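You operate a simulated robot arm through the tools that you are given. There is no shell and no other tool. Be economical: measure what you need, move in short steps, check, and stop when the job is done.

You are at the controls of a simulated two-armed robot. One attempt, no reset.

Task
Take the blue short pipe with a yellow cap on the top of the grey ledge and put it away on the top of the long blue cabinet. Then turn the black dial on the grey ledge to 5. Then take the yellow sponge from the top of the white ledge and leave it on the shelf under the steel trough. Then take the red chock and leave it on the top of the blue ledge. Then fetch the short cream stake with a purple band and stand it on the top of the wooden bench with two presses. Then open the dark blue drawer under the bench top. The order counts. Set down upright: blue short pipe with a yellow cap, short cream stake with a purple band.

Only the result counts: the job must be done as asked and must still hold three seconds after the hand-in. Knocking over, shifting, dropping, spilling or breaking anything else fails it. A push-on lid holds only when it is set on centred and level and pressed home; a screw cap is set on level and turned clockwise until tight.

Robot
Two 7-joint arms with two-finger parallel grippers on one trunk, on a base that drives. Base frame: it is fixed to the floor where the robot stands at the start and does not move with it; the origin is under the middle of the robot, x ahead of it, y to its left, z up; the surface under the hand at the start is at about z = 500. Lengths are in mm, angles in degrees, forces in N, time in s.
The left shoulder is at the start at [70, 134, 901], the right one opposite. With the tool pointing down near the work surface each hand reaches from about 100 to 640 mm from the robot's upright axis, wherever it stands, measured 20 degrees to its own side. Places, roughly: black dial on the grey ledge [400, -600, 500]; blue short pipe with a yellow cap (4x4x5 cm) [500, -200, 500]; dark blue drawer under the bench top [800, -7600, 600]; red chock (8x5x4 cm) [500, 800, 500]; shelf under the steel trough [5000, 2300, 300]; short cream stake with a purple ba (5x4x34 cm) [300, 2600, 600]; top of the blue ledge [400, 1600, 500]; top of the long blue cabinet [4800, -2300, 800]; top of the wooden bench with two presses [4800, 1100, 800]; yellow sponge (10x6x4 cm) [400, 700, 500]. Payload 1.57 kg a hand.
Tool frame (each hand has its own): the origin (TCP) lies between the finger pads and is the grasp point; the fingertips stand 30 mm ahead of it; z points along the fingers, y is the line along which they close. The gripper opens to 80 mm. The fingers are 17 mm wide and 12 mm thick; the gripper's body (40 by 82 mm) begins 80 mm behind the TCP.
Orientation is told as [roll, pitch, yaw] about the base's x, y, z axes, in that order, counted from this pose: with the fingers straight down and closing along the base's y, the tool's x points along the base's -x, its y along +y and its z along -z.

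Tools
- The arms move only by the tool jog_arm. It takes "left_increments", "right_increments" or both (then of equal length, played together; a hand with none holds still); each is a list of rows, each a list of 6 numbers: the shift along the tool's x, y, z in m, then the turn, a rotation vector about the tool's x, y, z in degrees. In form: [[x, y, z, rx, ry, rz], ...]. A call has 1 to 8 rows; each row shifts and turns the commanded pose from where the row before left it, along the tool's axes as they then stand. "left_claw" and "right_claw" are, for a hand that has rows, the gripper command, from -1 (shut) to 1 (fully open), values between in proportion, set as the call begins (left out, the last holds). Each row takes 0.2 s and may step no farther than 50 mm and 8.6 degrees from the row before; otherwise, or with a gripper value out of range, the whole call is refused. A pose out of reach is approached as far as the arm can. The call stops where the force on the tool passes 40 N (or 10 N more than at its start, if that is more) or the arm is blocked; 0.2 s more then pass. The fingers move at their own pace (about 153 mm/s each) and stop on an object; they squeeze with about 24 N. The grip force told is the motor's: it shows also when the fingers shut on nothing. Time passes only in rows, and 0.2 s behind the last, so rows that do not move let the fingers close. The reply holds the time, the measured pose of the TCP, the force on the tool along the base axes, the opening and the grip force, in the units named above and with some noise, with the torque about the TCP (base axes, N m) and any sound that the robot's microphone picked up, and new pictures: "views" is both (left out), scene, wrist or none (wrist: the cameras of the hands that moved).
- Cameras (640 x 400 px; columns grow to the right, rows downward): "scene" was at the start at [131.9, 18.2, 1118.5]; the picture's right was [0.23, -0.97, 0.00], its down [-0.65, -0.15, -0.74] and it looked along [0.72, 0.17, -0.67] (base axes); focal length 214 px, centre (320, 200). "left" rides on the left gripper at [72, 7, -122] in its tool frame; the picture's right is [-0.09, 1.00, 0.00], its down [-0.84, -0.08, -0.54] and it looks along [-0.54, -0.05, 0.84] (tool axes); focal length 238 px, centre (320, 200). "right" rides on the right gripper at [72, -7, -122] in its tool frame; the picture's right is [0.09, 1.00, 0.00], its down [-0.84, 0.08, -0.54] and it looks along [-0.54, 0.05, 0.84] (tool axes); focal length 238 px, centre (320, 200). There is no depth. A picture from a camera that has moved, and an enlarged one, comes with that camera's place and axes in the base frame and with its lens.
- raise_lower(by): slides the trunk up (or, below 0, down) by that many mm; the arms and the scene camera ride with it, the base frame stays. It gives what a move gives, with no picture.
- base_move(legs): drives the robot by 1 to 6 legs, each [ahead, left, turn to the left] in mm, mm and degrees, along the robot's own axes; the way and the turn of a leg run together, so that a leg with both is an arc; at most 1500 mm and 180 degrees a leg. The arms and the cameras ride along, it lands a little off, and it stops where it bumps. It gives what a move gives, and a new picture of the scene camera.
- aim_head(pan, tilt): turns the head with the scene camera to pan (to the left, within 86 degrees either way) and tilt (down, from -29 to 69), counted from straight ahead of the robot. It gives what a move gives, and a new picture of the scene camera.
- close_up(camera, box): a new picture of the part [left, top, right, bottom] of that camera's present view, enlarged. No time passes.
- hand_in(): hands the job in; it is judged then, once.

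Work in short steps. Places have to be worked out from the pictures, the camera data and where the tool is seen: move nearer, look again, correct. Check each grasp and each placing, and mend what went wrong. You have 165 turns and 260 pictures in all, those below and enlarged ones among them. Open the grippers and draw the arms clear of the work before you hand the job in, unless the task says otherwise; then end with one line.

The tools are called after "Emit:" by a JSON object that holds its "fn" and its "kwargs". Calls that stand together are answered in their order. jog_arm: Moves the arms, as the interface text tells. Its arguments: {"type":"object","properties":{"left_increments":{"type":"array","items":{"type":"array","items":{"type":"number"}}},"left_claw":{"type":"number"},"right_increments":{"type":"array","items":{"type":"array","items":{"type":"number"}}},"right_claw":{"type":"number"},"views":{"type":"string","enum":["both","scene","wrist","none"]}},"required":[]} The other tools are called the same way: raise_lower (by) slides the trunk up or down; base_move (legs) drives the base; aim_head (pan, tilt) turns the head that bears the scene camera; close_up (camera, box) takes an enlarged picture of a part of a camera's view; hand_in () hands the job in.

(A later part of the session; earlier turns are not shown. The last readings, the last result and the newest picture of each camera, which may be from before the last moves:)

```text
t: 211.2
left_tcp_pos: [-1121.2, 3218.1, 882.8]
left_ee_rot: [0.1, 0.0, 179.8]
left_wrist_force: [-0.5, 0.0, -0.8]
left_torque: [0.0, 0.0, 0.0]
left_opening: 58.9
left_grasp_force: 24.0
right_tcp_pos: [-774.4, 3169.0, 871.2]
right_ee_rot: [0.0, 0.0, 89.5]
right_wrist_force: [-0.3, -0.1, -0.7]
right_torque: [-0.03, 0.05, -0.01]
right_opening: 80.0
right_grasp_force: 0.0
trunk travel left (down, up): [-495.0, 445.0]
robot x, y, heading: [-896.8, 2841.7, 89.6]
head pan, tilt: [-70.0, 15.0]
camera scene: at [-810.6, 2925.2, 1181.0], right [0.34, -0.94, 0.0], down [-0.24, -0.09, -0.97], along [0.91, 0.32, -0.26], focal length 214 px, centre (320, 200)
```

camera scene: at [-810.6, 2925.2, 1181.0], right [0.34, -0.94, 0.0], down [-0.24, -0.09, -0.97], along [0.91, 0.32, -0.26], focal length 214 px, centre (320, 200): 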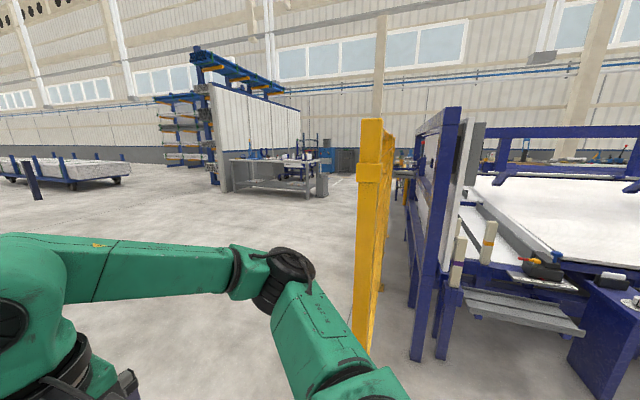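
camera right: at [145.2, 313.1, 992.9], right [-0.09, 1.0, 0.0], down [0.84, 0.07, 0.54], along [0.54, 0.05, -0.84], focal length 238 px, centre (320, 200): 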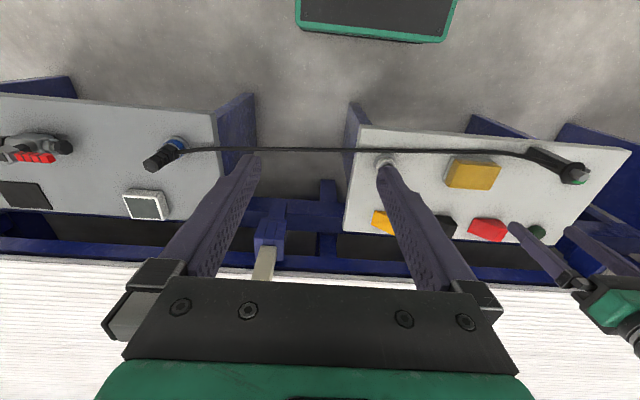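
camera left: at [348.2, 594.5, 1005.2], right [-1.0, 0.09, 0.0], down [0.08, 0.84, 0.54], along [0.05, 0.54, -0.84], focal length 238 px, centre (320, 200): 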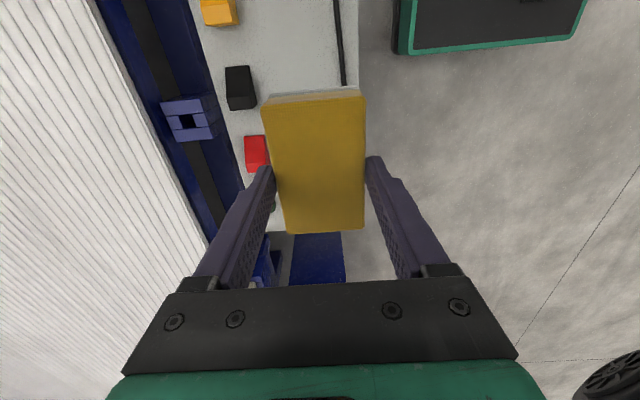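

Fence post at about (207, 3000); desk at about (3700, 4500). I take the aisle at y≈3750 toward +x.

Emit:
{"fn": "aim_head", "kwargs": {"pan": -15, "tilt": 18}}

Emit:
{"fn": "base_move", "kwargs": {"legs": [[900, 0, 0], [0, 0, -89.7], [1450, 0, 0], [1450, 0, 0]]}}

```text
t: 212.5
left_tcp_pos: [-1121.6, 3217.8, 882.9]
left_ee_rot: [-0.1, 0.0, 179.8]
left_wrist_force: [-0.2, 0.8, -0.8]
left_torque: [0.01, -0.02, -0.01]
left_opening: 58.8
left_grasp_force: 23.8
right_tcp_pos: [-774.1, 3168.2, 870.5]
right_ee_rot: [0.0, 0.0, 89.5]
right_wrist_force: [-0.5, -0.1, -1.1]
right_torque: [-0.01, -0.01, 0.04]
right_opening: 79.7
right_grasp_force: 0.0
trunk travel left (down, up): [-495.0, 445.0]
robot x, y, heading: [-898.7, 2845.4, 89.6]
head pan, tilt: [-15.0, 18.0]
camera scene: at [-873.7, 2983.8, 1176.1], right [0.96, -0.27, 0.0], down [-0.08, -0.3, -0.95], along [0.25, 0.92, -0.31], focal length 214 px, centre (320, 200)
```

scene: 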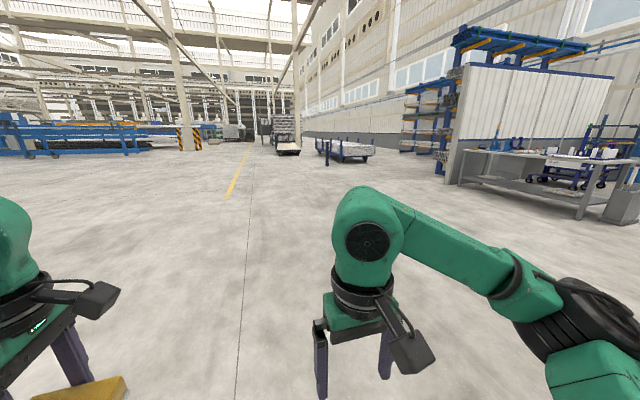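

```text
t: 234.6
left_tcp_pos: [2382.7, 3948.7, 882.8]
left_ee_rot: [0.0, 0.0, 89.5]
left_wrist_force: [-0.4, 0.3, -0.5]
left_torque: [-0.02, 0.01, 0.04]
left_opening: 59.1
left_grasp_force: 23.9
right_tcp_pos: [2331.0, 3601.6, 870.5]
right_ee_rot: [0.0, 0.0, -0.8]
right_wrist_force: [-0.3, -0.2, -0.4]
right_torque: [0.03, 0.04, 0.01]
right_opening: 80.0
right_grasp_force: 0.0
trunk travel left (down, up): [-495.0, 445.0]
robot x, y, heading: [2008.7, 3725.9, -0.9]
head pan, tilt: [-15.0, 18.0]
camera scene: at [2147.8, 3701.6, 1176.1], right [-0.27, -0.96, 0.0], down [-0.3, 0.08, -0.95], along [0.92, -0.26, -0.31], focal length 214 px, centre (320, 200)
```

scene: 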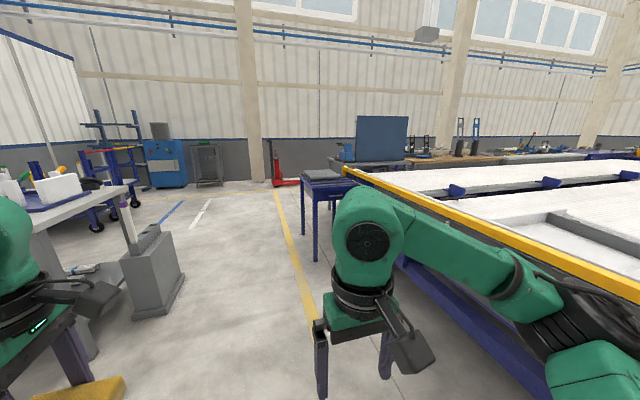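

Passage at x≈3950 between the blue table (y≈3235) and a grey box (y≈4390); I drive through at y≈3810.

Emit:
{"fn": "base_move", "kwargs": {"legs": [[0, 0, 0.9], [1200, 90, 0], [1400, 0, 0]]}}

Emit:
{"fn": "aim_head", "kwargs": {"pan": -65, "tilt": 25}}

```text
t: 247.6
left_tcp_pos: [4985.4, 4051.4, 883.0]
left_ee_rot: [0.1, 0.1, 90.3]
left_wrist_force: [0.4, -0.4, 0.9]
left_torque: [0.02, 0.0, -0.03]
left_opening: 59.1
left_grasp_force: 24.1
right_tcp_pos: [4937.6, 3704.1, 870.2]
right_ee_rot: [-0.1, 0.0, 0.1]
right_wrist_force: [-0.6, -0.8, 0.4]
right_torque: [-0.02, -0.01, -0.02]
right_opening: 79.9
right_grasp_force: 0.1
trunk travel left (down, up): [-495.0, 445.0]
robot x, y, heading: [4610.8, 3827.0, -0.0]
head pan, tilt: [-15.0, 18.0]
camera scene: at [4754.1, 3801.1, 1176.1], right [-0.26, -0.97, 0.0], down [-0.3, 0.08, -0.95], along [0.92, -0.24, -0.31], focal length 214 px, centre (320, 200)
```

scene: 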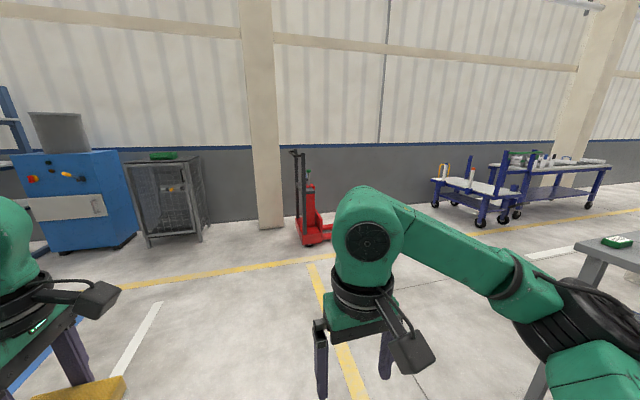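

```text
t: 248.8
left_tcp_pos: [4984.1, 4052.6, 882.6]
left_ee_rot: [0.1, 0.0, 90.3]
left_wrist_force: [-0.2, 0.5, -0.6]
left_torque: [0.03, 0.0, 0.02]
left_opening: 58.7
left_grasp_force: 23.9
right_tcp_pos: [4938.5, 3704.5, 870.4]
right_ee_rot: [0.0, 0.0, 0.2]
right_wrist_force: [-0.6, 0.5, 0.0]
right_torque: [-0.08, 0.03, -0.02]
right_opening: 79.9
right_grasp_force: 0.1
trunk travel left (down, up): [-495.0, 445.0]
robot x, y, heading: [4615.0, 3825.9, 0.1]
head pan, tilt: [-65.0, 25.0]
camera scene: at [4702.9, 3741.7, 1164.8], right [-0.91, -0.42, 0.0], down [-0.18, 0.38, -0.91], along [0.39, -0.82, -0.42], focal length 214 px, centre (320, 200)
```

scene: 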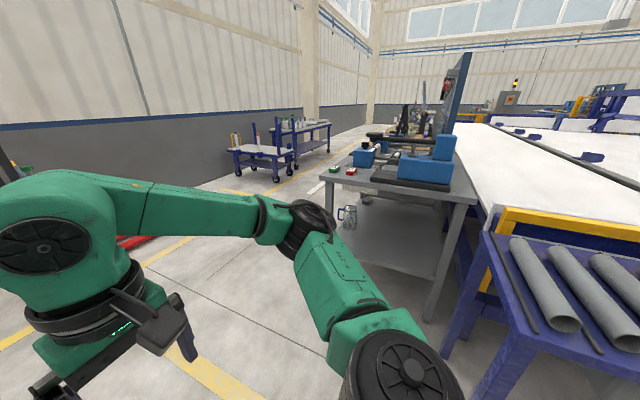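

The steel table with a lower shelf (mug on it) is at x≈4450–5200, y<2770. I go round to its wall side and face it.

Emit:
{"fn": "aim_head", "kwargs": {"pan": 0, "tilt": 30}}

Emit:
{"fn": "base_move", "kwargs": {"legs": [[1300, 0, 0], [0, 0, -90], [1450, 0, 0], [0, 0, -90]]}}

```text
t: 250.2
left_tcp_pos: [4985.1, 4050.7, 882.9]
left_ee_rot: [0.1, 0.0, 90.3]
left_wrist_force: [0.9, -0.6, -0.8]
left_torque: [-0.01, 0.02, 0.01]
left_opening: 59.1
left_grasp_force: 23.8
right_tcp_pos: [4938.9, 3704.1, 870.2]
right_ee_rot: [0.1, -0.1, 0.1]
right_wrist_force: [0.2, 0.1, 0.1]
right_torque: [0.01, 0.02, -0.01]
right_opening: 80.0
right_grasp_force: 0.0
trunk travel left (down, up): [-495.0, 445.0]
robot x, y, heading: [4616.5, 3824.2, 0.1]
head pan, tilt: [0.0, 30.0]
camera scene: at [4754.2, 3825.2, 1156.8], right [0.0, -1.0, 0.0], down [-0.5, 0.0, -0.87], along [0.87, 0.0, -0.5], focal length 214 px, centre (320, 200)
```

scene: 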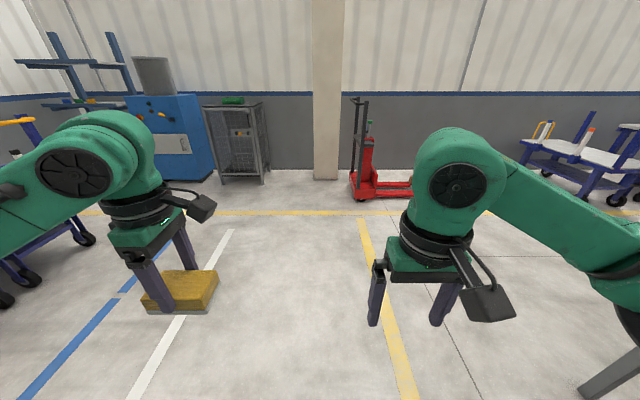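

```text
t: 271.2
left_tcp_pos: [5542.9, 2135.8, 882.5]
left_ee_rot: [0.0, 0.0, -89.7]
left_wrist_force: [-0.7, 0.7, -0.3]
left_torque: [-0.01, 0.0, -0.01]
left_opening: 59.0
left_grasp_force: 24.1
right_tcp_pos: [5590.4, 2482.0, 870.9]
right_ee_rot: [0.0, 0.0, -179.9]
right_wrist_force: [-0.4, -0.3, -0.3]
right_torque: [0.01, -0.01, -0.07]
right_opening: 79.8
right_grasp_force: 0.0
trunk travel left (down, up): [-495.0, 445.0]
robot x, y, heading: [5917.9, 2358.0, -180.1]
head pan, tilt: [0.0, 30.0]
camera scene: at [5775.7, 2359.9, 1156.8], right [0.0, 1.0, 0.0], down [0.5, 0.0, -0.87], along [-0.87, 0.0, -0.5], focal length 214 px, centre (320, 200)
```

scene: 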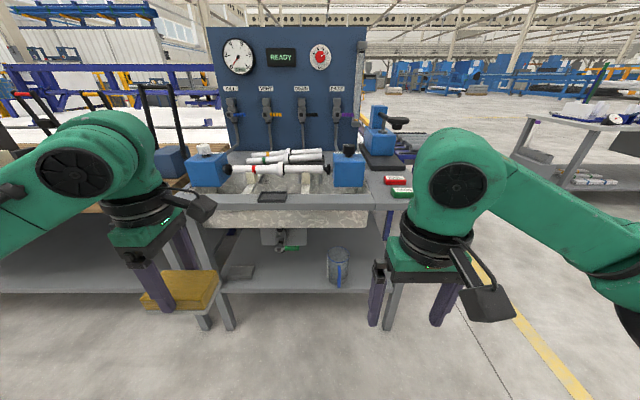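

It's a test bench with a trough and a shelf at z≈300 (front edge x≈5134, trough front x≈5174). I'll reach in from outside with the tool tilted forward; first turn the wrist back, pull both hands in and lower the trunk.

Emit:
{"fn": "jog_arm", "kwargs": {"left_increments": [[0, 0, 0, 0, 0, 8.5], [0, 0, 0, 0, 0, 8.5], [0, 0, 0, 0, 0, 8.5], [0, 0, 0, 0, 0, 8.5], [0, 0, 0, 0, 0, 8.5], [0, 0, 0, 0, 0, 8.5], [0, 0, 0, 0, 0, 8.5], [0, 0, 0, 0, 0, 8.5]], "right_increments": [[0.04, 0, 0, 0, 0, 0], [0.04, 0, 0, 0, 0, 0], [0.02, 0, 0, 0, 0, 0], [0, 0, 0, 0, 0, 0], [0, 0, 0, 0, 0, 0], [0, 0, 0, 0, 0, 0], [0, 0, 0, 0, 0, 0], [0, 0, 0, 0, 0, 0]], "views": "none"}}

Emit:
{"fn": "jog_arm", "kwargs": {"left_increments": [[0, 0, 0, 0, 0, 8.5], [0, 0, 0, 0, 0, 8.5], [0, 0, 0, 0, 0, 5], [0, 0, 0, 0, 0, 0]], "views": "none"}}

Emit:
{"fn": "raise_lower", "kwargs": {"by": -220}}

Emit:
{"fn": "base_move", "kwargs": {"legs": [[230, -60, 0]]}}

```text
t: 273.0
left_tcp_pos: [5544.5, 2134.7, 882.2]
left_ee_rot: [0.0, -0.1, -157.9]
left_wrist_force: [0.0, -0.4, -0.9]
left_torque: [0.0, -0.04, 0.02]
left_opening: 59.0
left_grasp_force: 24.1
right_tcp_pos: [5691.7, 2483.9, 869.6]
right_ee_rot: [0.0, 0.0, -179.9]
right_wrist_force: [0.5, 0.3, 0.0]
right_torque: [0.03, -0.03, 0.0]
right_opening: 79.8
right_grasp_force: 0.0
trunk travel left (down, up): [-495.0, 445.0]
robot x, y, heading: [5915.0, 2361.2, -180.1]
head pan, tilt: [0.0, 30.0]
```

```text
t: 274.0
left_tcp_pos: [5544.8, 2136.4, 882.6]
left_ee_rot: [0.0, -0.1, -179.7]
left_wrist_force: [0.2, 0.4, -0.2]
left_torque: [-0.02, 0.04, 0.0]
left_opening: 58.8
left_grasp_force: 23.5
right_tcp_pos: [5691.2, 2483.2, 869.6]
right_ee_rot: [0.0, 0.0, -179.8]
right_wrist_force: [0.5, 0.2, 0.1]
right_torque: [0.0, 0.0, 0.01]
right_opening: 80.0
right_grasp_force: 0.0
trunk travel left (down, up): [-495.0, 445.0]
robot x, y, heading: [5914.1, 2360.5, -180.1]
head pan, tilt: [0.0, 30.0]
```

```text
t: 276.3
left_tcp_pos: [5544.7, 2134.9, 663.3]
left_ee_rot: [0.0, -0.1, -179.7]
left_wrist_force: [-0.5, -0.6, -1.5]
left_torque: [0.0, -0.03, -0.01]
left_opening: 58.5
left_grasp_force: 23.8
right_tcp_pos: [5690.6, 2484.1, 650.2]
right_ee_rot: [0.0, 0.0, -180.0]
right_wrist_force: [0.5, 0.3, -0.4]
right_torque: [0.0, -0.01, 0.01]
right_opening: 80.2
right_grasp_force: 0.1
trunk travel left (down, up): [-275.0, 665.0]
robot x, y, heading: [5918.7, 2361.2, -179.8]
head pan, tilt: [0.0, 30.0]
```

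```text
t: 278.1
left_tcp_pos: [5314.5, 2195.6, 663.2]
left_ee_rot: [-0.1, 0.0, -179.9]
left_wrist_force: [-0.2, -0.4, -0.5]
left_torque: [-0.01, -0.01, -0.02]
left_opening: 58.9
left_grasp_force: 24.5
right_tcp_pos: [5463.7, 2543.3, 650.0]
right_ee_rot: [0.0, 0.0, 180.0]
right_wrist_force: [-0.1, 0.8, -0.2]
right_torque: [-0.01, 0.02, 0.02]
right_opening: 80.1
right_grasp_force: 0.0
trunk travel left (down, up): [-275.0, 665.0]
robot x, y, heading: [5683.5, 2421.8, 180.2]
head pan, tilt: [0.0, 30.0]
camera scene: at [5547.4, 2419.8, 936.7], right [0.0, 1.0, 0.0], down [0.5, 0.0, -0.87], along [-0.87, 0.0, -0.5], focal length 214 px, centre (320, 200)
```

scene: 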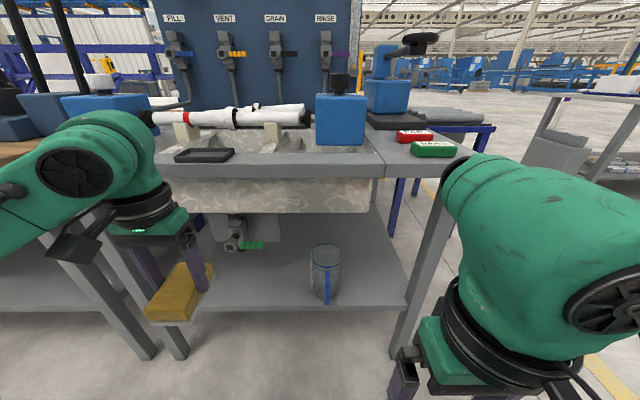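

I shift the hand to y≈2280 (between the valve and the mug), lower it, then tilt forward about 42°.

Emit:
{"fn": "jog_arm", "kwargs": {"left_increments": [[0, -0.03, 0.035, 0, 0, 0], [0, -0.03, 0.035, 0, 0, 0], [0, -0.025, 0.035, 0, 0, 0], [0, 0, 0.045, 0, 0, 0], [0, 0, 0, 0, -8.5, 0], [0, 0, 0, 0, -8.5, 0], [0, 0, 0, 0, -8.5, 0], [0, 0, 0, 0, -8.5, 0]], "views": "none"}}

Emit:
{"fn": "jog_arm", "kwargs": {"left_increments": [[0, 0, 0, 0, -8.5, 0], [0, 0, 0, 0, 0, 0]], "views": "both"}}

```text
t: 279.9
left_tcp_pos: [5287.5, 2275.9, 491.4]
left_ee_rot: [0.1, -33.9, -179.8]
left_wrist_force: [0.2, 0.6, -0.7]
left_torque: [0.01, -0.01, -0.02]
left_opening: 59.2
left_grasp_force: 23.1
left hand out of reach, approached as far as the arm can: row 6, 7
right_tcp_pos: [5463.5, 2542.7, 649.5]
right_ee_rot: [0.0, 0.0, 179.9]
right_wrist_force: [0.0, 0.8, 0.7]
right_torque: [-0.03, 0.01, 0.03]
right_opening: 79.8
right_grasp_force: 0.0
trunk travel left (down, up): [-275.0, 665.0]
robot x, y, heading: [5688.4, 2419.6, 180.0]
head pan, tilt: [0.0, 30.0]
```

```text
t: 280.5
left_tcp_pos: [5286.4, 2275.3, 492.0]
left_ee_rot: [0.0, -42.5, -179.9]
left_wrist_force: [0.1, 0.0, -0.6]
left_torque: [-0.03, -0.01, 0.0]
left_opening: 59.0
left_grasp_force: 23.7
right_tcp_pos: [5463.4, 2542.7, 649.6]
right_ee_rot: [0.0, -0.1, 180.0]
right_wrist_force: [-0.2, -0.1, 0.2]
right_torque: [-0.02, -0.01, 0.01]
right_opening: 79.7
right_grasp_force: 0.1
trunk travel left (down, up): [-275.0, 665.0]
robot x, y, heading: [5684.9, 2421.6, 180.0]
head pan, tilt: [0.0, 30.0]
camera scene: at [5547.9, 2419.8, 936.8], right [0.0, 1.0, 0.0], down [0.5, 0.0, -0.87], along [-0.87, 0.0, -0.5], focal length 214 px, centre (320, 200)
camera left: at [5421.3, 2270.5, 533.7], right [-0.06, -1.0, 0.06], down [-0.25, 0.08, 0.96], along [-0.97, 0.05, -0.25], focal length 238 px, centre (320, 200)
```

scene: 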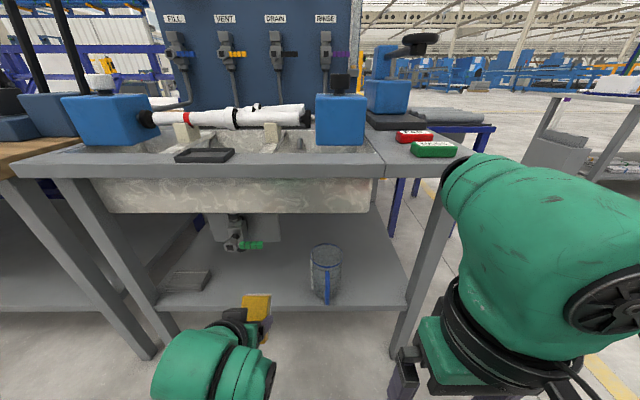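
left: 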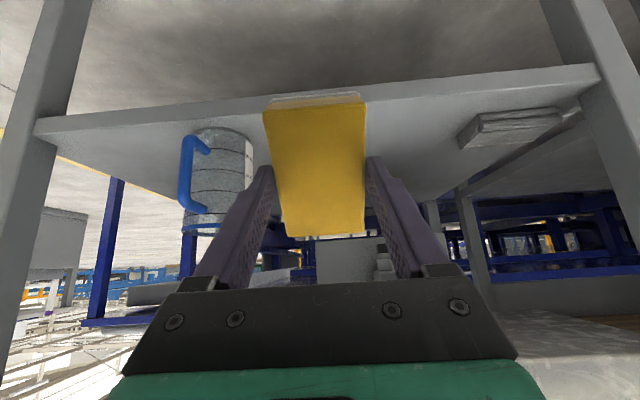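

The sponge's lowest edge sits ~70 mm under the TCP. I drive in 150 mm, then finish with the arm.

Emit:
{"fn": "base_move", "kwargs": {"legs": [[150, 0, 0]]}}

Emit:
{"fn": "jog_arm", "kwargs": {"left_increments": [[0.0, 0, 0.04, 0, 0, 0], [0.0, 0, 0.04, 0, 0, 0], [0.02, 0, 0.02, 0, 0, 0], [0, 0, 0, 0, 0, 0]], "views": "both"}}

```text
t: 281.8
left_tcp_pos: [5135.6, 2276.9, 492.0]
left_ee_rot: [-0.1, -42.5, -179.9]
left_wrist_force: [-0.3, 0.6, -0.4]
left_torque: [0.05, -0.03, 0.01]
left_opening: 59.2
left_grasp_force: 23.9
right_tcp_pos: [5312.8, 2545.2, 650.0]
right_ee_rot: [0.0, 0.0, 179.9]
right_wrist_force: [0.0, 0.2, 0.2]
right_torque: [0.01, 0.0, -0.03]
right_opening: 79.7
right_grasp_force: 0.1
trunk travel left (down, up): [-275.0, 665.0]
robot x, y, heading: [5535.4, 2421.2, 179.9]
head pan, tilt: [0.0, 30.0]
camera scene: at [5397.1, 2419.9, 936.7], right [0.0, 1.0, 0.0], down [0.5, 0.0, -0.87], along [-0.87, 0.0, -0.5], focal length 214 px, centre (320, 200)
```

scene: 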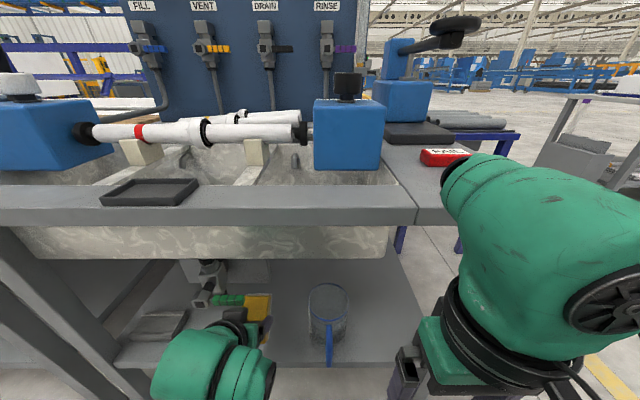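

```text
t: 282.8
left_tcp_pos: [5082.5, 2276.7, 405.5]
left_ee_rot: [0.0, -42.5, -179.9]
left_wrist_force: [-0.3, 1.2, 0.5]
left_torque: [-0.02, -0.01, 0.01]
left_opening: 59.0
left_grasp_force: 23.5
right_tcp_pos: [5312.7, 2544.1, 649.1]
right_ee_rot: [0.0, 0.0, 179.9]
right_wrist_force: [-0.1, 0.6, 0.1]
right_torque: [0.01, 0.0, 0.0]
right_opening: 79.9
right_grasp_force: 0.0
trunk travel left (down, up): [-275.0, 665.0]
robot x, y, heading: [5536.5, 2418.7, 180.1]
head pan, tilt: [0.0, 30.0]
camera scene: at [5397.4, 2419.9, 936.8], right [0.0, 1.0, 0.0], down [0.5, 0.0, -0.87], along [-0.87, 0.0, -0.5], focal length 214 px, centre (320, 200)
camera left: at [5217.1, 2270.8, 446.7], right [-0.07, -1.0, 0.06], down [-0.25, 0.08, 0.96], along [-0.97, 0.05, -0.26], focal length 238 px, centre (320, 200)
```

scene: 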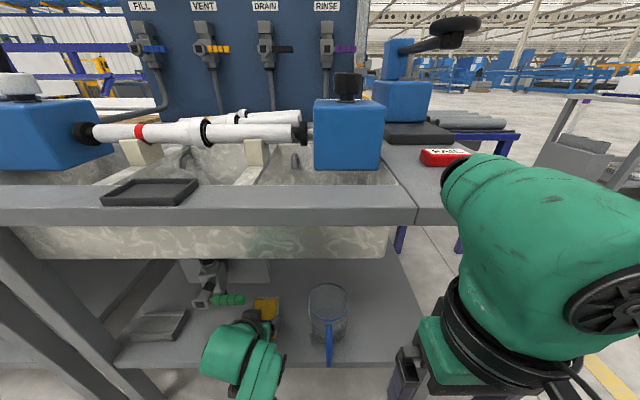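
left: 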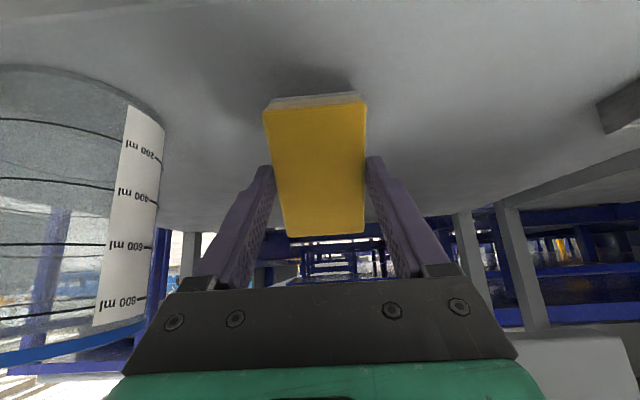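

Good clearance from the jug. Lower vertically about 30 mm, then feel for contact.

Emit:
{"fn": "jog_arm", "kwargs": {"left_increments": [[0.0101, 0, 0.0111, 0, 0, 0], [0.0101, 0, 0.0111, 0, 0, 0], [0.0027, 0, 0.003, 0, 0, 0], [0.0014, 0, 0.0015, 0, 0, 0], [0.0014, 0, 0.0015, 0, 0, 0], [0, 0, 0, 0, 0, 0]], "views": "wrist"}}

```text
t: 284.2
left_tcp_pos: [5081.9, 2277.6, 372.9]
left_ee_rot: [0.0, -43.3, -179.9]
left_wrist_force: [-1.0, -1.2, 36.5]
left_torque: [-0.2, 0.04, -0.02]
left_opening: 59.0
left_grasp_force: 24.5
right_tcp_pos: [5314.7, 2545.2, 650.9]
right_ee_rot: [0.1, -0.2, 179.9]
right_wrist_force: [-0.3, 0.3, -0.2]
right_torque: [0.01, 0.03, -0.01]
right_opening: 80.4
right_grasp_force: 0.1
trunk travel left (down, up): [-275.0, 665.0]
robot x, y, heading: [5535.0, 2420.5, 179.9]
head pan, tilt: [0.0, 30.0]
camera left: at [5218.0, 2271.1, 412.4], right [-0.06, -1.0, 0.06], down [-0.24, 0.08, 0.97], along [-0.97, 0.05, -0.24], focal length 238 px, centre (320, 200)
```

left: 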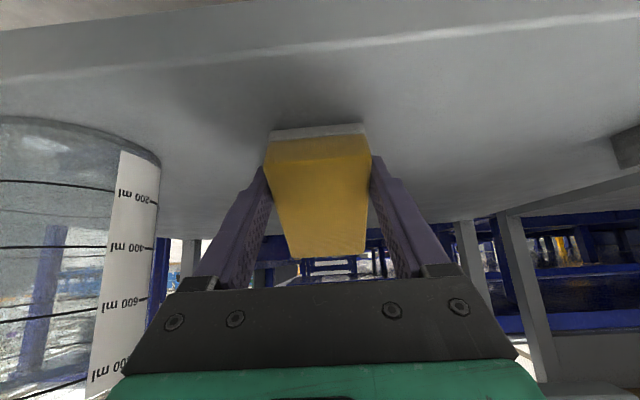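

Contact, and the sponge is already pivoting towards flat. Open the fingers.

Emit:
{"fn": "jog_arm", "kwargs": {"left_increments": [[0, 0, 0, 0, 0, 0], [0, 0, 0, 0, 0, 0], [0, 0, 0, 0, 0, 0], [0, 0, 0, 0, 0, 0]], "left_claw": 1, "views": "wrist"}}

```text
t: 285.2
left_tcp_pos: [5083.3, 2276.4, 365.5]
left_ee_rot: [0.0, -42.5, -180.0]
left_wrist_force: [0.0, 0.3, -0.1]
left_torque: [0.01, -0.01, -0.01]
left_opening: 80.1
left_grasp_force: 0.0
right_tcp_pos: [5312.7, 2543.7, 649.7]
right_ee_rot: [0.0, -0.1, 179.8]
right_wrist_force: [0.6, -0.8, -0.8]
right_torque: [0.0, 0.01, -0.03]
right_opening: 80.0
right_grasp_force: 0.1
trunk travel left (down, up): [-275.0, 665.0]
robot x, y, heading: [5536.6, 2420.8, 179.9]
head pan, tilt: [0.0, 30.0]
camera left: at [5217.7, 2270.9, 408.5], right [-0.07, -1.0, 0.06], down [-0.25, 0.08, 0.96], along [-0.97, 0.05, -0.26], focal length 238 px, centre (320, 200)
```

left: 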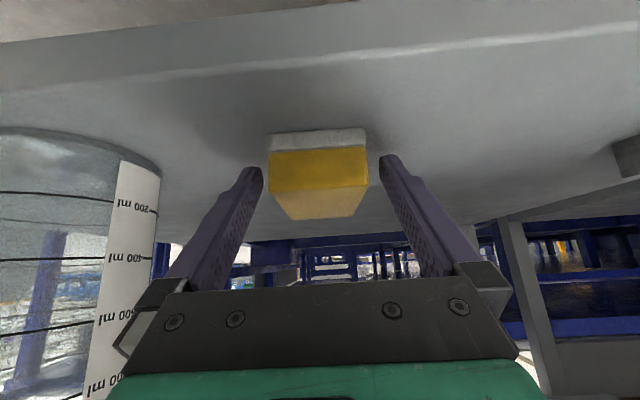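

Sponge lies flat on the shelf. Withdraw along the tool axis and back the base away.

Emit:
{"fn": "jog_arm", "kwargs": {"left_increments": [[0, 0, -0.04, 0, 0, 0], [0, 0, -0.04, 0, 0, 0], [0.02, 0, -0.02, 0, 0, 0]], "views": "none"}}

Emit:
{"fn": "base_move", "kwargs": {"legs": [[-380, 0, 0]]}}

```text
t: 286.0
left_tcp_pos: [5164.9, 2274.3, 424.2]
left_ee_rot: [0.4, -42.2, 179.9]
left_wrist_force: [1.1, -0.5, 1.0]
left_torque: [0.02, -0.01, -0.01]
left_opening: 80.3
left_grasp_force: 0.0
right_tcp_pos: [5311.5, 2544.5, 648.5]
right_ee_rot: [0.1, 0.0, 180.0]
right_wrist_force: [0.8, 0.7, -0.7]
right_torque: [0.02, -0.01, -0.01]
right_opening: 80.1
right_grasp_force: 0.1
trunk travel left (down, up): [-275.0, 665.0]
robot x, y, heading: [5536.8, 2422.0, 179.7]
head pan, tilt: [0.0, 30.0]
```

```text
t: 288.4
left_tcp_pos: [5546.2, 2277.3, 421.5]
left_ee_rot: [0.4, -42.0, 179.8]
left_wrist_force: [0.3, -0.7, 0.5]
left_torque: [0.02, -0.04, 0.01]
left_opening: 80.0
left_grasp_force: 0.0
right_tcp_pos: [5693.6, 2543.1, 649.7]
right_ee_rot: [0.0, 0.0, 179.8]
right_wrist_force: [-0.1, 0.0, 0.2]
right_torque: [0.01, -0.02, -0.02]
right_opening: 80.0
right_grasp_force: 0.0
trunk travel left (down, up): [-275.0, 665.0]
robot x, y, heading: [5917.4, 2422.1, 179.6]
head pan, tilt: [0.0, 30.0]
camera scene: at [5778.9, 2419.6, 936.8], right [0.0, 1.0, 0.0], down [0.5, 0.0, -0.87], along [-0.87, 0.0, -0.5], focal length 214 px, centre (320, 200)
```

scene: 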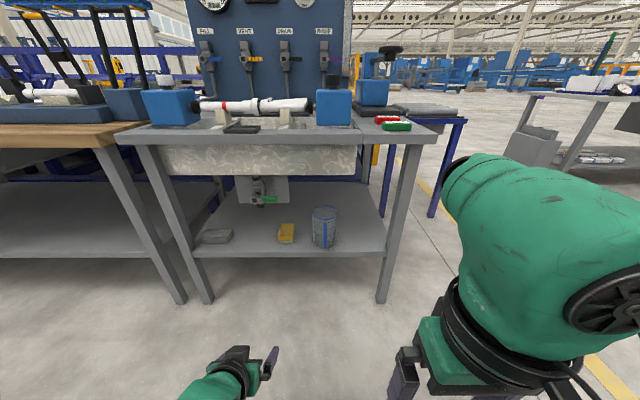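

Sponge placed. Untilt and raise the left hand, bring the trunk up, and drive back around.

Emit:
{"fn": "jog_arm", "kwargs": {"left_increments": [[0, 0, -0.02, 0, 8.4, 0], [0, 0, -0.02, 0, 8.4, 0], [0, 0, -0.02, 0, 8.4, 0], [0, 0, -0.02, 0, 8.4, 0], [0, 0, -0.02, 0, 8.4, 0], [0, 0, -0.05, 0, 0, 0], [0, 0, -0.05, 0, 0, 0], [0, 0, -0.05, 0, 0, 0]], "views": "none"}}

Emit:
{"fn": "raise_lower", "kwargs": {"by": 200}}

Emit:
{"fn": "aim_head", "kwargs": {"pan": 0, "tilt": 20}}

Emit:
{"fn": "base_move", "kwargs": {"legs": [[0, 0, -89.6], [1400, 0, 0], [0, 0, 90], [1500, 0, 0], [1200, 0, 0]]}}

```text
t: 289.3
left_tcp_pos: [5582.8, 2236.8, 447.3]
left_ee_rot: [13.1, -17.5, 173.3]
left_wrist_force: [0.8, -0.4, -0.3]
left_torque: [0.02, -0.01, 0.02]
left_opening: 79.9
left_grasp_force: 0.1
left hand out of reach, approached as far as the arm can: row 3, 4
right_tcp_pos: [5694.0, 2543.9, 650.4]
right_ee_rot: [-0.1, -0.1, 179.9]
right_wrist_force: [1.0, -0.5, -0.3]
right_torque: [0.04, 0.01, 0.01]
right_opening: 80.0
right_grasp_force: 0.0
trunk travel left (down, up): [-275.0, 665.0]
robot x, y, heading: [5919.1, 2418.9, 180.0]
head pan, tilt: [0.0, 30.0]
stopped in row 4 (left hand): the arm was blocked; the commanded pose is now the measured one
```

```text
t: 291.4
left_tcp_pos: [5583.6, 2236.3, 646.0]
left_ee_rot: [13.1, -17.5, 173.3]
left_wrist_force: [-0.8, -0.2, 0.0]
left_torque: [-0.04, 0.0, 0.02]
left_opening: 80.1
left_grasp_force: 0.1
right_tcp_pos: [5693.5, 2542.3, 849.8]
right_ee_rot: [0.0, 0.1, 179.8]
right_wrist_force: [-0.2, 0.0, 0.7]
right_torque: [-0.04, 0.0, 0.01]
right_opening: 79.8
right_grasp_force: 0.0
trunk travel left (down, up): [-475.0, 465.0]
robot x, y, heading: [5918.4, 2421.4, 179.8]
head pan, tilt: [0.0, 30.0]
```

```text
t: 292.1
left_tcp_pos: [5582.5, 2236.9, 646.6]
left_ee_rot: [13.1, -17.4, 173.2]
left_wrist_force: [0.2, -0.7, -0.7]
left_torque: [-0.01, 0.02, -0.02]
left_opening: 80.0
left_grasp_force: 0.0
right_tcp_pos: [5693.8, 2543.4, 850.3]
right_ee_rot: [0.0, -0.1, 179.8]
right_wrist_force: [-0.9, -1.1, 0.9]
right_torque: [0.02, 0.01, -0.01]
right_opening: 80.3
right_grasp_force: 0.0
trunk travel left (down, up): [-475.0, 465.0]
robot x, y, heading: [5919.4, 2418.4, 179.9]
head pan, tilt: [0.0, 20.0]
camera scene: at [5776.0, 2419.6, 1152.8], right [0.0, 1.0, 0.0], down [0.34, 0.0, -0.94], along [-0.94, 0.0, -0.34], focal length 214 px, centre (320, 200)
```

scene: 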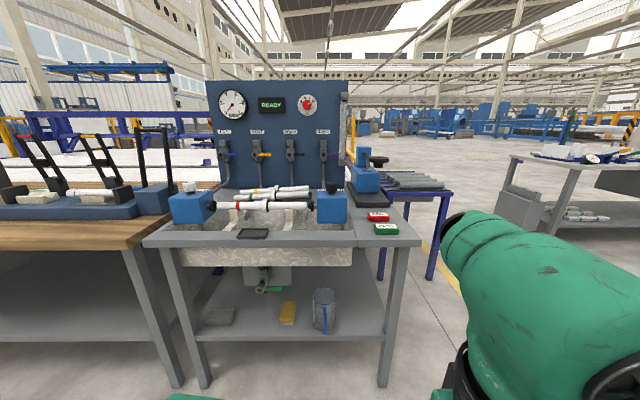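

```text
t: 319.4
left_tcp_pos: [2887.8, 3630.4, 646.1]
left_ee_rot: [13.1, -17.5, 173.1]
left_wrist_force: [-1.1, 0.0, -0.2]
left_torque: [0.02, 0.01, -0.01]
left_opening: 80.1
left_grasp_force: 0.2
right_tcp_pos: [2998.7, 3937.4, 849.4]
right_ee_rot: [0.1, 0.1, 179.7]
right_wrist_force: [0.4, -0.5, 0.1]
right_torque: [-0.01, 0.02, 0.0]
right_opening: 80.1
right_grasp_force: 0.0
trunk travel left (down, up): [-475.0, 465.0]
robot x, y, heading: [3222.6, 3816.0, 179.8]
head pan, tilt: [0.0, 20.0]
camera scene: at [3080.1, 3813.3, 1152.8], right [0.0, 1.0, 0.0], down [0.34, 0.0, -0.94], along [-0.94, 0.0, -0.34], focal length 214 px, centre (320, 200)
```

scene: 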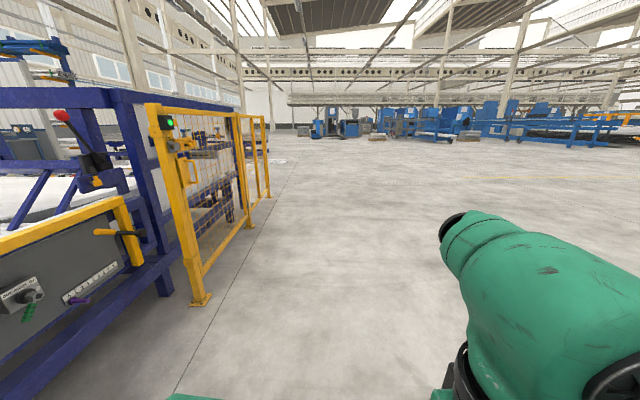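

Path is clear. Continue back toward the white ledge.

Emit:
{"fn": "base_move", "kwargs": {"legs": [[1500, 0, 0], [1500, 0, 0], [1030, 0, 0], [0, 0, 90], [1500, 0, 0], [1400, 0, 0]]}}

Emit:
{"fn": "jog_arm", "kwargs": {"left_increments": [[0, 0, -0.04, 0, 0, 0], [0, 0, -0.04, 0, 0, 0], [0, 0, -0.04, 0, 0, 0], [0, 0, -0.04, 0, 0, 0]], "views": "none"}}

```text
t: 356.2
left_tcp_pos: [-626.5, 603.3, 647.2]
left_ee_rot: [13.0, -17.4, -96.7]
left_wrist_force: [0.1, -0.3, -0.1]
left_torque: [-0.05, -0.02, 0.0]
left_opening: 80.0
left_grasp_force: 0.0
right_tcp_pos: [-932.7, 714.5, 849.7]
right_ee_rot: [0.0, 0.0, -90.1]
right_wrist_force: [-0.4, 0.5, -0.7]
right_torque: [0.03, 0.0, 0.0]
right_opening: 79.9
right_grasp_force: 0.0
trunk travel left (down, up): [-475.0, 465.0]
robot x, y, heading: [-813.9, 942.1, -90.2]
head pan, tilt: [0.0, 20.0]
camera scene: at [-810.7, 795.0, 1152.8], right [-1.0, 0.0, 0.0], down [0.0, 0.34, -0.94], along [0.0, -0.94, -0.34], focal length 214 px, centre (320, 200)
```

scene: 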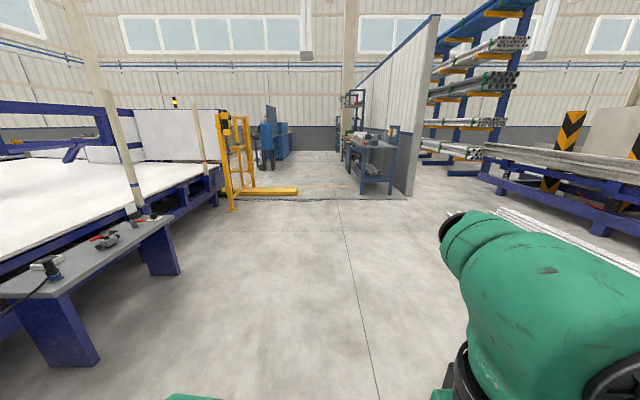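

```text
t: 356.7
left_tcp_pos: [-593.9, 614.9, 680.6]
left_ee_rot: [26.6, -16.3, -102.6]
left_wrist_force: [0.0, 1.0, 0.0]
left_torque: [0.03, -0.05, 0.03]
left_opening: 79.9
left_grasp_force: 0.0
left hand out of reach, approached as far as the arm can: row 1, 2
right_tcp_pos: [-933.6, 714.0, 851.3]
right_ee_rot: [0.0, 0.0, -90.1]
right_wrist_force: [-0.8, 0.4, 0.4]
right_torque: [0.04, 0.01, 0.01]
right_opening: 80.0
right_grasp_force: 0.1
trunk travel left (down, up): [-475.0, 465.0]
robot x, y, heading: [-811.2, 939.4, -89.8]
head pan, tilt: [0.0, 20.0]
stopped in row 2 (left hand): the arm was blocked; the commanded pose is now the measured one
```

The left arm is near a joint limit; I extend it forward to free it, then level it.

Emit:
{"fn": "jog_arm", "kwargs": {"left_increments": [[-0.04, 0, 0, 0, 0, 0], [-0.04, 0, 0, 0, 0, 0], [-0.04, 0, 0, 0, 0, 0], [-0.04, 0, 0, 0, 0, 0], [0, 0, 0, -5, 0, 0], [0, 0, 0, -5, 0, 0], [0, 0, 0, -5, 0, 0], [0, 0, 0, -5, 0, 0]], "views": "none"}}

```text
t: 357.3
left_tcp_pos: [-572.1, 539.7, 702.0]
left_ee_rot: [35.7, -13.3, -103.5]
left_wrist_force: [-0.3, 0.7, 0.1]
left_torque: [0.0, 0.03, -0.01]
left_opening: 80.0
left_grasp_force: 0.1
right_tcp_pos: [-933.8, 714.1, 849.1]
right_ee_rot: [0.0, -0.2, -90.1]
right_wrist_force: [0.7, 0.1, -0.2]
right_torque: [0.02, -0.01, 0.03]
right_opening: 79.8
right_grasp_force: 0.0
trunk travel left (down, up): [-475.0, 465.0]
robot x, y, heading: [-811.4, 941.3, -89.8]
head pan, tilt: [0.0, 20.0]
stopped in row 3 (left hand): the arm was blocked; the commanded pose is now the measured one
```

Still blocked and rolling. Look at the left arm's configuration.

Emit:
{"fn": "aim_head", "kwargs": {"pan": 50, "tilt": 50}}

```text
t: 358.5
left_tcp_pos: [-569.6, 541.4, 701.3]
left_ee_rot: [35.6, -13.3, -103.5]
left_wrist_force: [0.2, -0.9, 0.0]
left_torque: [0.0, 0.01, -0.01]
left_opening: 80.0
left_grasp_force: 0.0
right_tcp_pos: [-932.8, 713.4, 849.9]
right_ee_rot: [0.1, -0.1, -90.1]
right_wrist_force: [-0.2, 0.0, -0.6]
right_torque: [0.01, -0.02, 0.03]
right_opening: 80.0
right_grasp_force: 0.0
trunk travel left (down, up): [-475.0, 465.0]
robot x, y, heading: [-811.9, 940.6, -89.8]
head pan, tilt: [50.0, 50.0]
camera scene: at [-751.6, 838.7, 1107.3], right [-0.64, -0.77, 0.0], down [-0.59, 0.49, -0.64], along [0.49, -0.41, -0.77], focal length 214 px, centre (320, 200)
```

scene: 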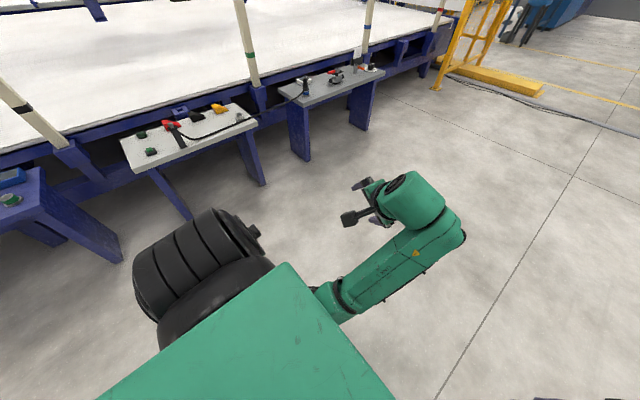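

The elbow has folded inward. I try rotating the hand back level in place (fingers currently point left).

Emit:
{"fn": "jog_arm", "kwargs": {"left_increments": [[0, 0, 0, 6, 0, 0], [0, 0, 0, 6, 0, 0], [0, 0, 0, 6, 0, 0], [0, 0, 0, 6, 0, 0], [0, 0, 0, 6, 0, 0], [0, 0, 0, 5, 0, 0]], "views": "scene"}}

```text
t: 359.2
left_tcp_pos: [-521.5, 545.7, 707.2]
left_ee_rot: [33.1, -9.8, -103.5]
left_wrist_force: [0.5, -0.5, 0.6]
left_torque: [-0.02, 0.01, -0.01]
left_opening: 80.1
left_grasp_force: 0.2
left hand out of reach, approached as far as the arm can: row 3
right_tcp_pos: [-934.2, 712.8, 849.4]
right_ee_rot: [-0.1, -0.2, -90.1]
right_wrist_force: [0.1, -0.1, -0.4]
right_torque: [-0.01, -0.01, 0.03]
right_opening: 79.9
right_grasp_force: 0.0
trunk travel left (down, up): [-475.0, 465.0]
robot x, y, heading: [-810.3, 939.0, -90.0]
head pan, tilt: [50.0, 50.0]
stopped in row 3 (left hand): the arm was blocked; the commanded pose is now the measured one
camera scene: at [-751.5, 838.7, 1107.2], right [-0.64, -0.77, 0.0], down [-0.59, 0.49, -0.64], along [0.49, -0.41, -0.77], focal length 214 px, centre (320, 200)
```

scene: 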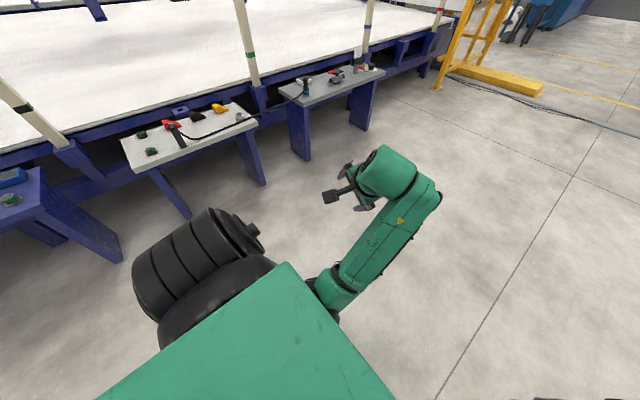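

It drifts outward; I follow that, moving left and up along tool y.

Emit:
{"fn": "jog_arm", "kwargs": {"left_increments": [[0, 0.04, 0, 0, 0, 0], [0, 0.04, 0, 0, 0, 0], [0, 0.04, 0, 0, 0, 0], [0, 0.04, 0, 0, 0, 0], [0, 0.04, 0, 0, 0, 0]], "views": "scene"}}

```text
t: 360.4
left_tcp_pos: [-354.2, 523.9, 814.6]
left_ee_rot: [33.1, -10.0, -103.6]
left_wrist_force: [0.4, 0.1, -0.2]
left_torque: [-0.03, 0.01, -0.03]
left_opening: 80.2
left_grasp_force: 0.1
right_tcp_pos: [-934.0, 712.9, 850.1]
right_ee_rot: [0.0, 0.0, -90.1]
right_wrist_force: [-0.2, -0.5, -0.7]
right_torque: [0.0, 0.04, 0.0]
right_opening: 80.2
right_grasp_force: 0.1
trunk travel left (down, up): [-475.0, 465.0]
robot x, y, heading: [-811.1, 938.8, -89.7]
head pan, tilt: [50.0, 50.0]
camera scene: at [-750.9, 838.7, 1107.2], right [-0.64, -0.77, 0.0], down [-0.59, 0.49, -0.64], along [0.49, -0.41, -0.77], focal length 214 px, centre (320, 200)
```

scene: 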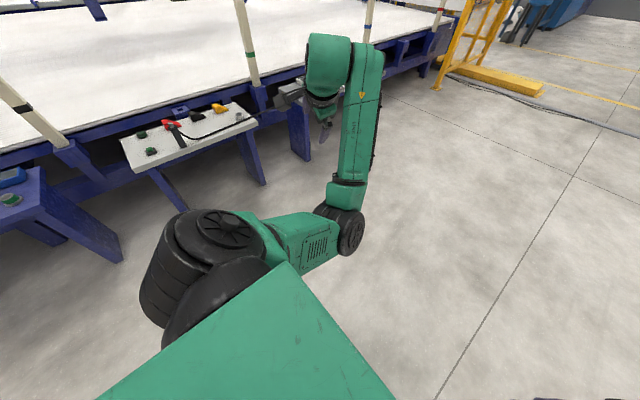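

Freed. Now level the hand: roll back 33°, then pitch.

Emit:
{"fn": "jog_arm", "kwargs": {"left_increments": [[0, 0, 0, 7, 0, 0], [0, 0, 0, 7, 0, 0], [0, 0, 0, 7, 0, 0], [0, 0, 0, 7, 0, 0], [0, 0, 0, 5, 0, 0], [0, 0, 0, 0, 5, 0], [0, 0, 0, 0, 5, 0]], "views": "scene"}}

```text
t: 362.0
left_tcp_pos: [-354.9, 523.4, 814.3]
left_ee_rot: [0.1, 0.0, -103.5]
left_wrist_force: [-0.3, -0.1, 0.5]
left_torque: [-0.01, -0.01, -0.02]
left_opening: 80.2
left_grasp_force: 0.0
right_tcp_pos: [-933.9, 713.4, 850.2]
right_ee_rot: [0.1, 0.0, -90.1]
right_wrist_force: [0.0, -0.4, 0.4]
right_torque: [0.02, 0.02, 0.03]
right_opening: 79.7
right_grasp_force: 0.0
trunk travel left (down, up): [-475.0, 465.0]
robot x, y, heading: [-809.7, 940.4, -89.8]
head pan, tilt: [50.0, 50.0]
camera scene: at [-751.5, 838.6, 1107.2], right [-0.64, -0.77, 0.0], down [-0.59, 0.49, -0.64], along [0.49, -0.41, -0.77], focal length 214 px, centre (320, 200)
```

scene: 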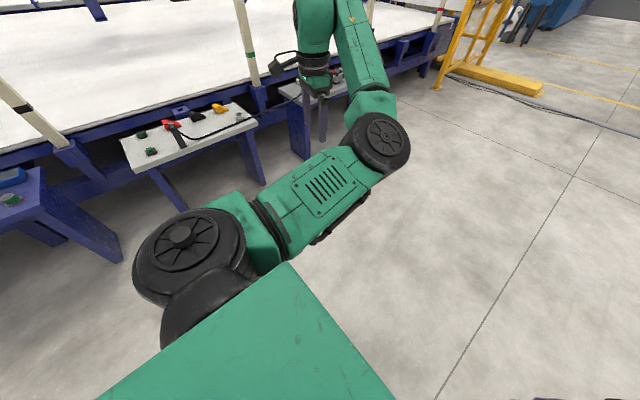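

Level now. Bring the hand back to its usual carrying spot and watch the elbow.

Emit:
{"fn": "jog_arm", "kwargs": {"left_increments": [[0, 0, -0.03, 0, 0, -6.8], [0, 0, -0.03, 0, 0, -6.8], [0.01, -0.04, 0, 0, 0, 0], [0.01, -0.04, 0, 0, 0, 0], [0.01, -0.04, 0, 0, 0, 0], [0.01, -0.04, 0, 0, 0, 0], [0.01, -0.04, 0, 0, 0, 0]], "views": "scene"}}

```text
t: 363.6
left_tcp_pos: [-445.3, 546.0, 873.3]
left_ee_rot: [0.3, 0.0, -89.8]
left_wrist_force: [0.8, -0.2, -0.1]
left_torque: [0.0, -0.02, -0.01]
left_opening: 79.9
left_grasp_force: 0.1
left hand out of reach, approached as far as the arm can: row 5, 6, 7
right_tcp_pos: [-934.3, 713.3, 849.6]
right_ee_rot: [0.1, -0.1, -90.1]
right_wrist_force: [0.0, -1.0, -0.5]
right_torque: [0.01, 0.0, -0.01]
right_opening: 79.8
right_grasp_force: 0.0
trunk travel left (down, up): [-475.0, 465.0]
robot x, y, heading: [-811.7, 940.1, -89.8]
head pan, tilt: [50.0, 50.0]
camera scene: at [-751.5, 838.7, 1107.2], right [-0.64, -0.77, 0.0], down [-0.59, 0.49, -0.64], along [0.49, -0.41, -0.77], focal length 214 px, centre (320, 200)
```

scene: 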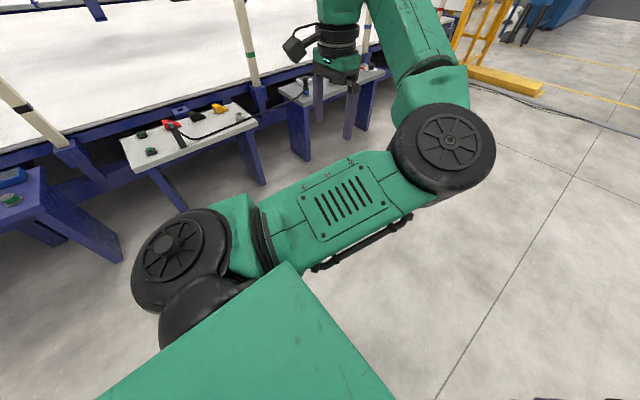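

The elbow is inward. I try straightening the arm out to the left side so it can fold the other way.

Emit:
{"fn": "jog_arm", "kwargs": {"left_increments": [[0, 0.05, 0, 0, 0, 0], [0, 0.05, 0, 0, 0, 0], [0, 0.05, 0, 0, 0, 0], [0.02, 0.04, 0, 0, 0, 0], [0.03, 0.04, 0, 0, 0, 0], [0.03, 0.04, 0, 0, 0, 0], [0.03, 0.04, 0, 0, 0, 0], [0.03, 0.03, 0, 0, 0, 0]], "views": "scene"}}

```text
t: 365.4
left_tcp_pos: [-150.3, 650.7, 886.1]
left_ee_rot: [1.4, -2.1, -86.8]
left_wrist_force: [-0.1, 0.1, -0.3]
left_torque: [0.02, 0.05, -0.02]
left_opening: 80.2
left_grasp_force: 0.1
left hand out of reach, approached as far as the arm can: row 7, 8
right_tcp_pos: [-933.2, 713.7, 849.1]
right_ee_rot: [0.1, 0.0, -90.1]
right_wrist_force: [-0.3, 0.7, 0.6]
right_torque: [0.03, 0.01, 0.0]
right_opening: 79.9
right_grasp_force: 0.2
trunk travel left (down, up): [-475.0, 465.0]
robot x, y, heading: [-812.1, 937.4, -90.0]
head pan, tilt: [50.0, 50.0]
camera scene: at [-751.4, 838.0, 1107.1], right [-0.64, -0.77, 0.0], down [-0.59, 0.49, -0.64], along [0.49, -0.41, -0.77], focal length 214 px, centre (320, 200)
```

scene: 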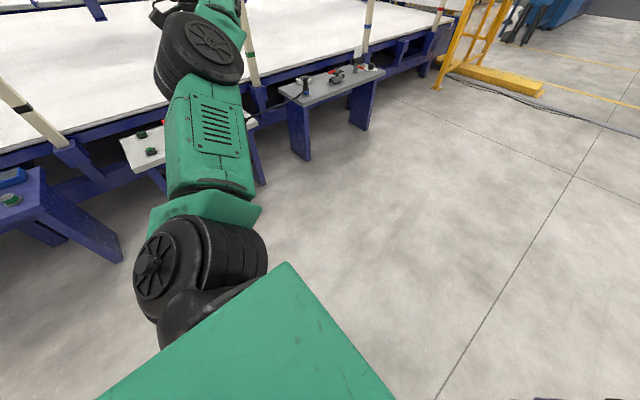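

Nearly straight. Swing the extended arm forward along an arc to see how it folds.

Emit:
{"fn": "jog_arm", "kwargs": {"left_increments": [[-0.045, -0.015, 0, 0, 0, 0], [-0.045, -0.02, 0, 0, 0, 0], [-0.042, -0.025, 0, 0, 0, 0], [-0.04, -0.03, 0, 0, 0, 0], [-0.035, -0.035, 0, 0, 0, 0], [-0.03, -0.04, 0, 0, 0, 0], [-0.025, -0.04, 0, 0, 0, 0], [-0.02, -0.045, 0, 0, 0, 0]], "views": "none"}}

Emit:
{"fn": "jog_arm", "kwargs": {"left_increments": [[-0.015, -0.045, 0, 0, 0, 0], [-0.01, -0.045, 0, 0, 0, 0], [0, -0.045, 0, 0, 0, 0], [0.04, -0.02, 0, 0, 0, 0], [0.045, 0, 0, 0, 0, 0], [0.045, 0, 0, 0, 0, 0]], "views": "scene"}}

```text
t: 367.2
left_tcp_pos: [-370.3, 413.3, 891.1]
left_ee_rot: [1.6, -2.0, -86.9]
left_wrist_force: [-0.9, -0.1, 0.2]
left_torque: [0.05, -0.06, 0.01]
left_opening: 80.2
left_grasp_force: 0.1
left hand out of reach, approached as far as the arm can: row 1, 2, 5
right_tcp_pos: [-933.9, 714.2, 849.7]
right_ee_rot: [0.1, 0.1, -90.0]
right_wrist_force: [0.3, -0.4, 0.1]
right_torque: [0.01, -0.04, -0.01]
right_opening: 80.0
right_grasp_force: 0.0
trunk travel left (down, up): [-475.0, 465.0]
robot x, y, heading: [-806.4, 939.9, -90.2]
head pan, tilt: [50.0, 50.0]
```

```text
t: 368.6
left_tcp_pos: [-483.3, 372.8, 908.8]
left_ee_rot: [3.4, -5.5, -89.9]
left_wrist_force: [-1.0, -0.4, -0.2]
left_torque: [0.01, 0.02, 0.01]
left_opening: 79.8
left_grasp_force: 0.0
left hand out of reach, approached as far as the arm can: row 2, 3, 4, 5, 6
right_tcp_pos: [-934.0, 714.4, 850.2]
right_ee_rot: [0.0, -0.1, -90.0]
right_wrist_force: [-0.4, 0.1, -0.2]
right_torque: [0.01, -0.02, -0.01]
right_opening: 80.1
right_grasp_force: 0.1
trunk travel left (down, up): [-475.0, 465.0]
robot x, y, heading: [-806.1, 942.0, -89.9]
head pan, tilt: [50.0, 50.0]
camera scene: at [-751.0, 838.6, 1107.2], right [-0.64, -0.77, 0.0], down [-0.59, 0.49, -0.64], along [0.49, -0.41, -0.77], focal length 214 px, centre (320, 200)
```

scene: 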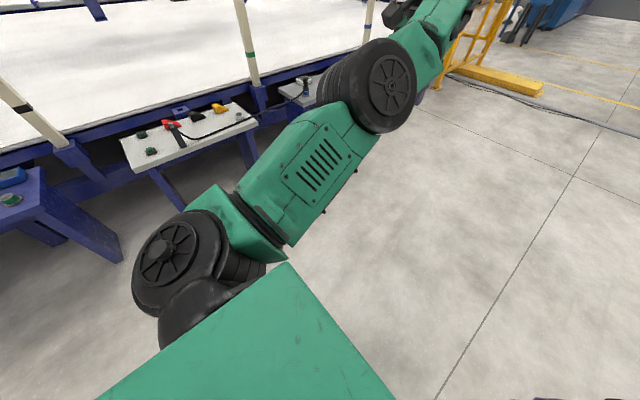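

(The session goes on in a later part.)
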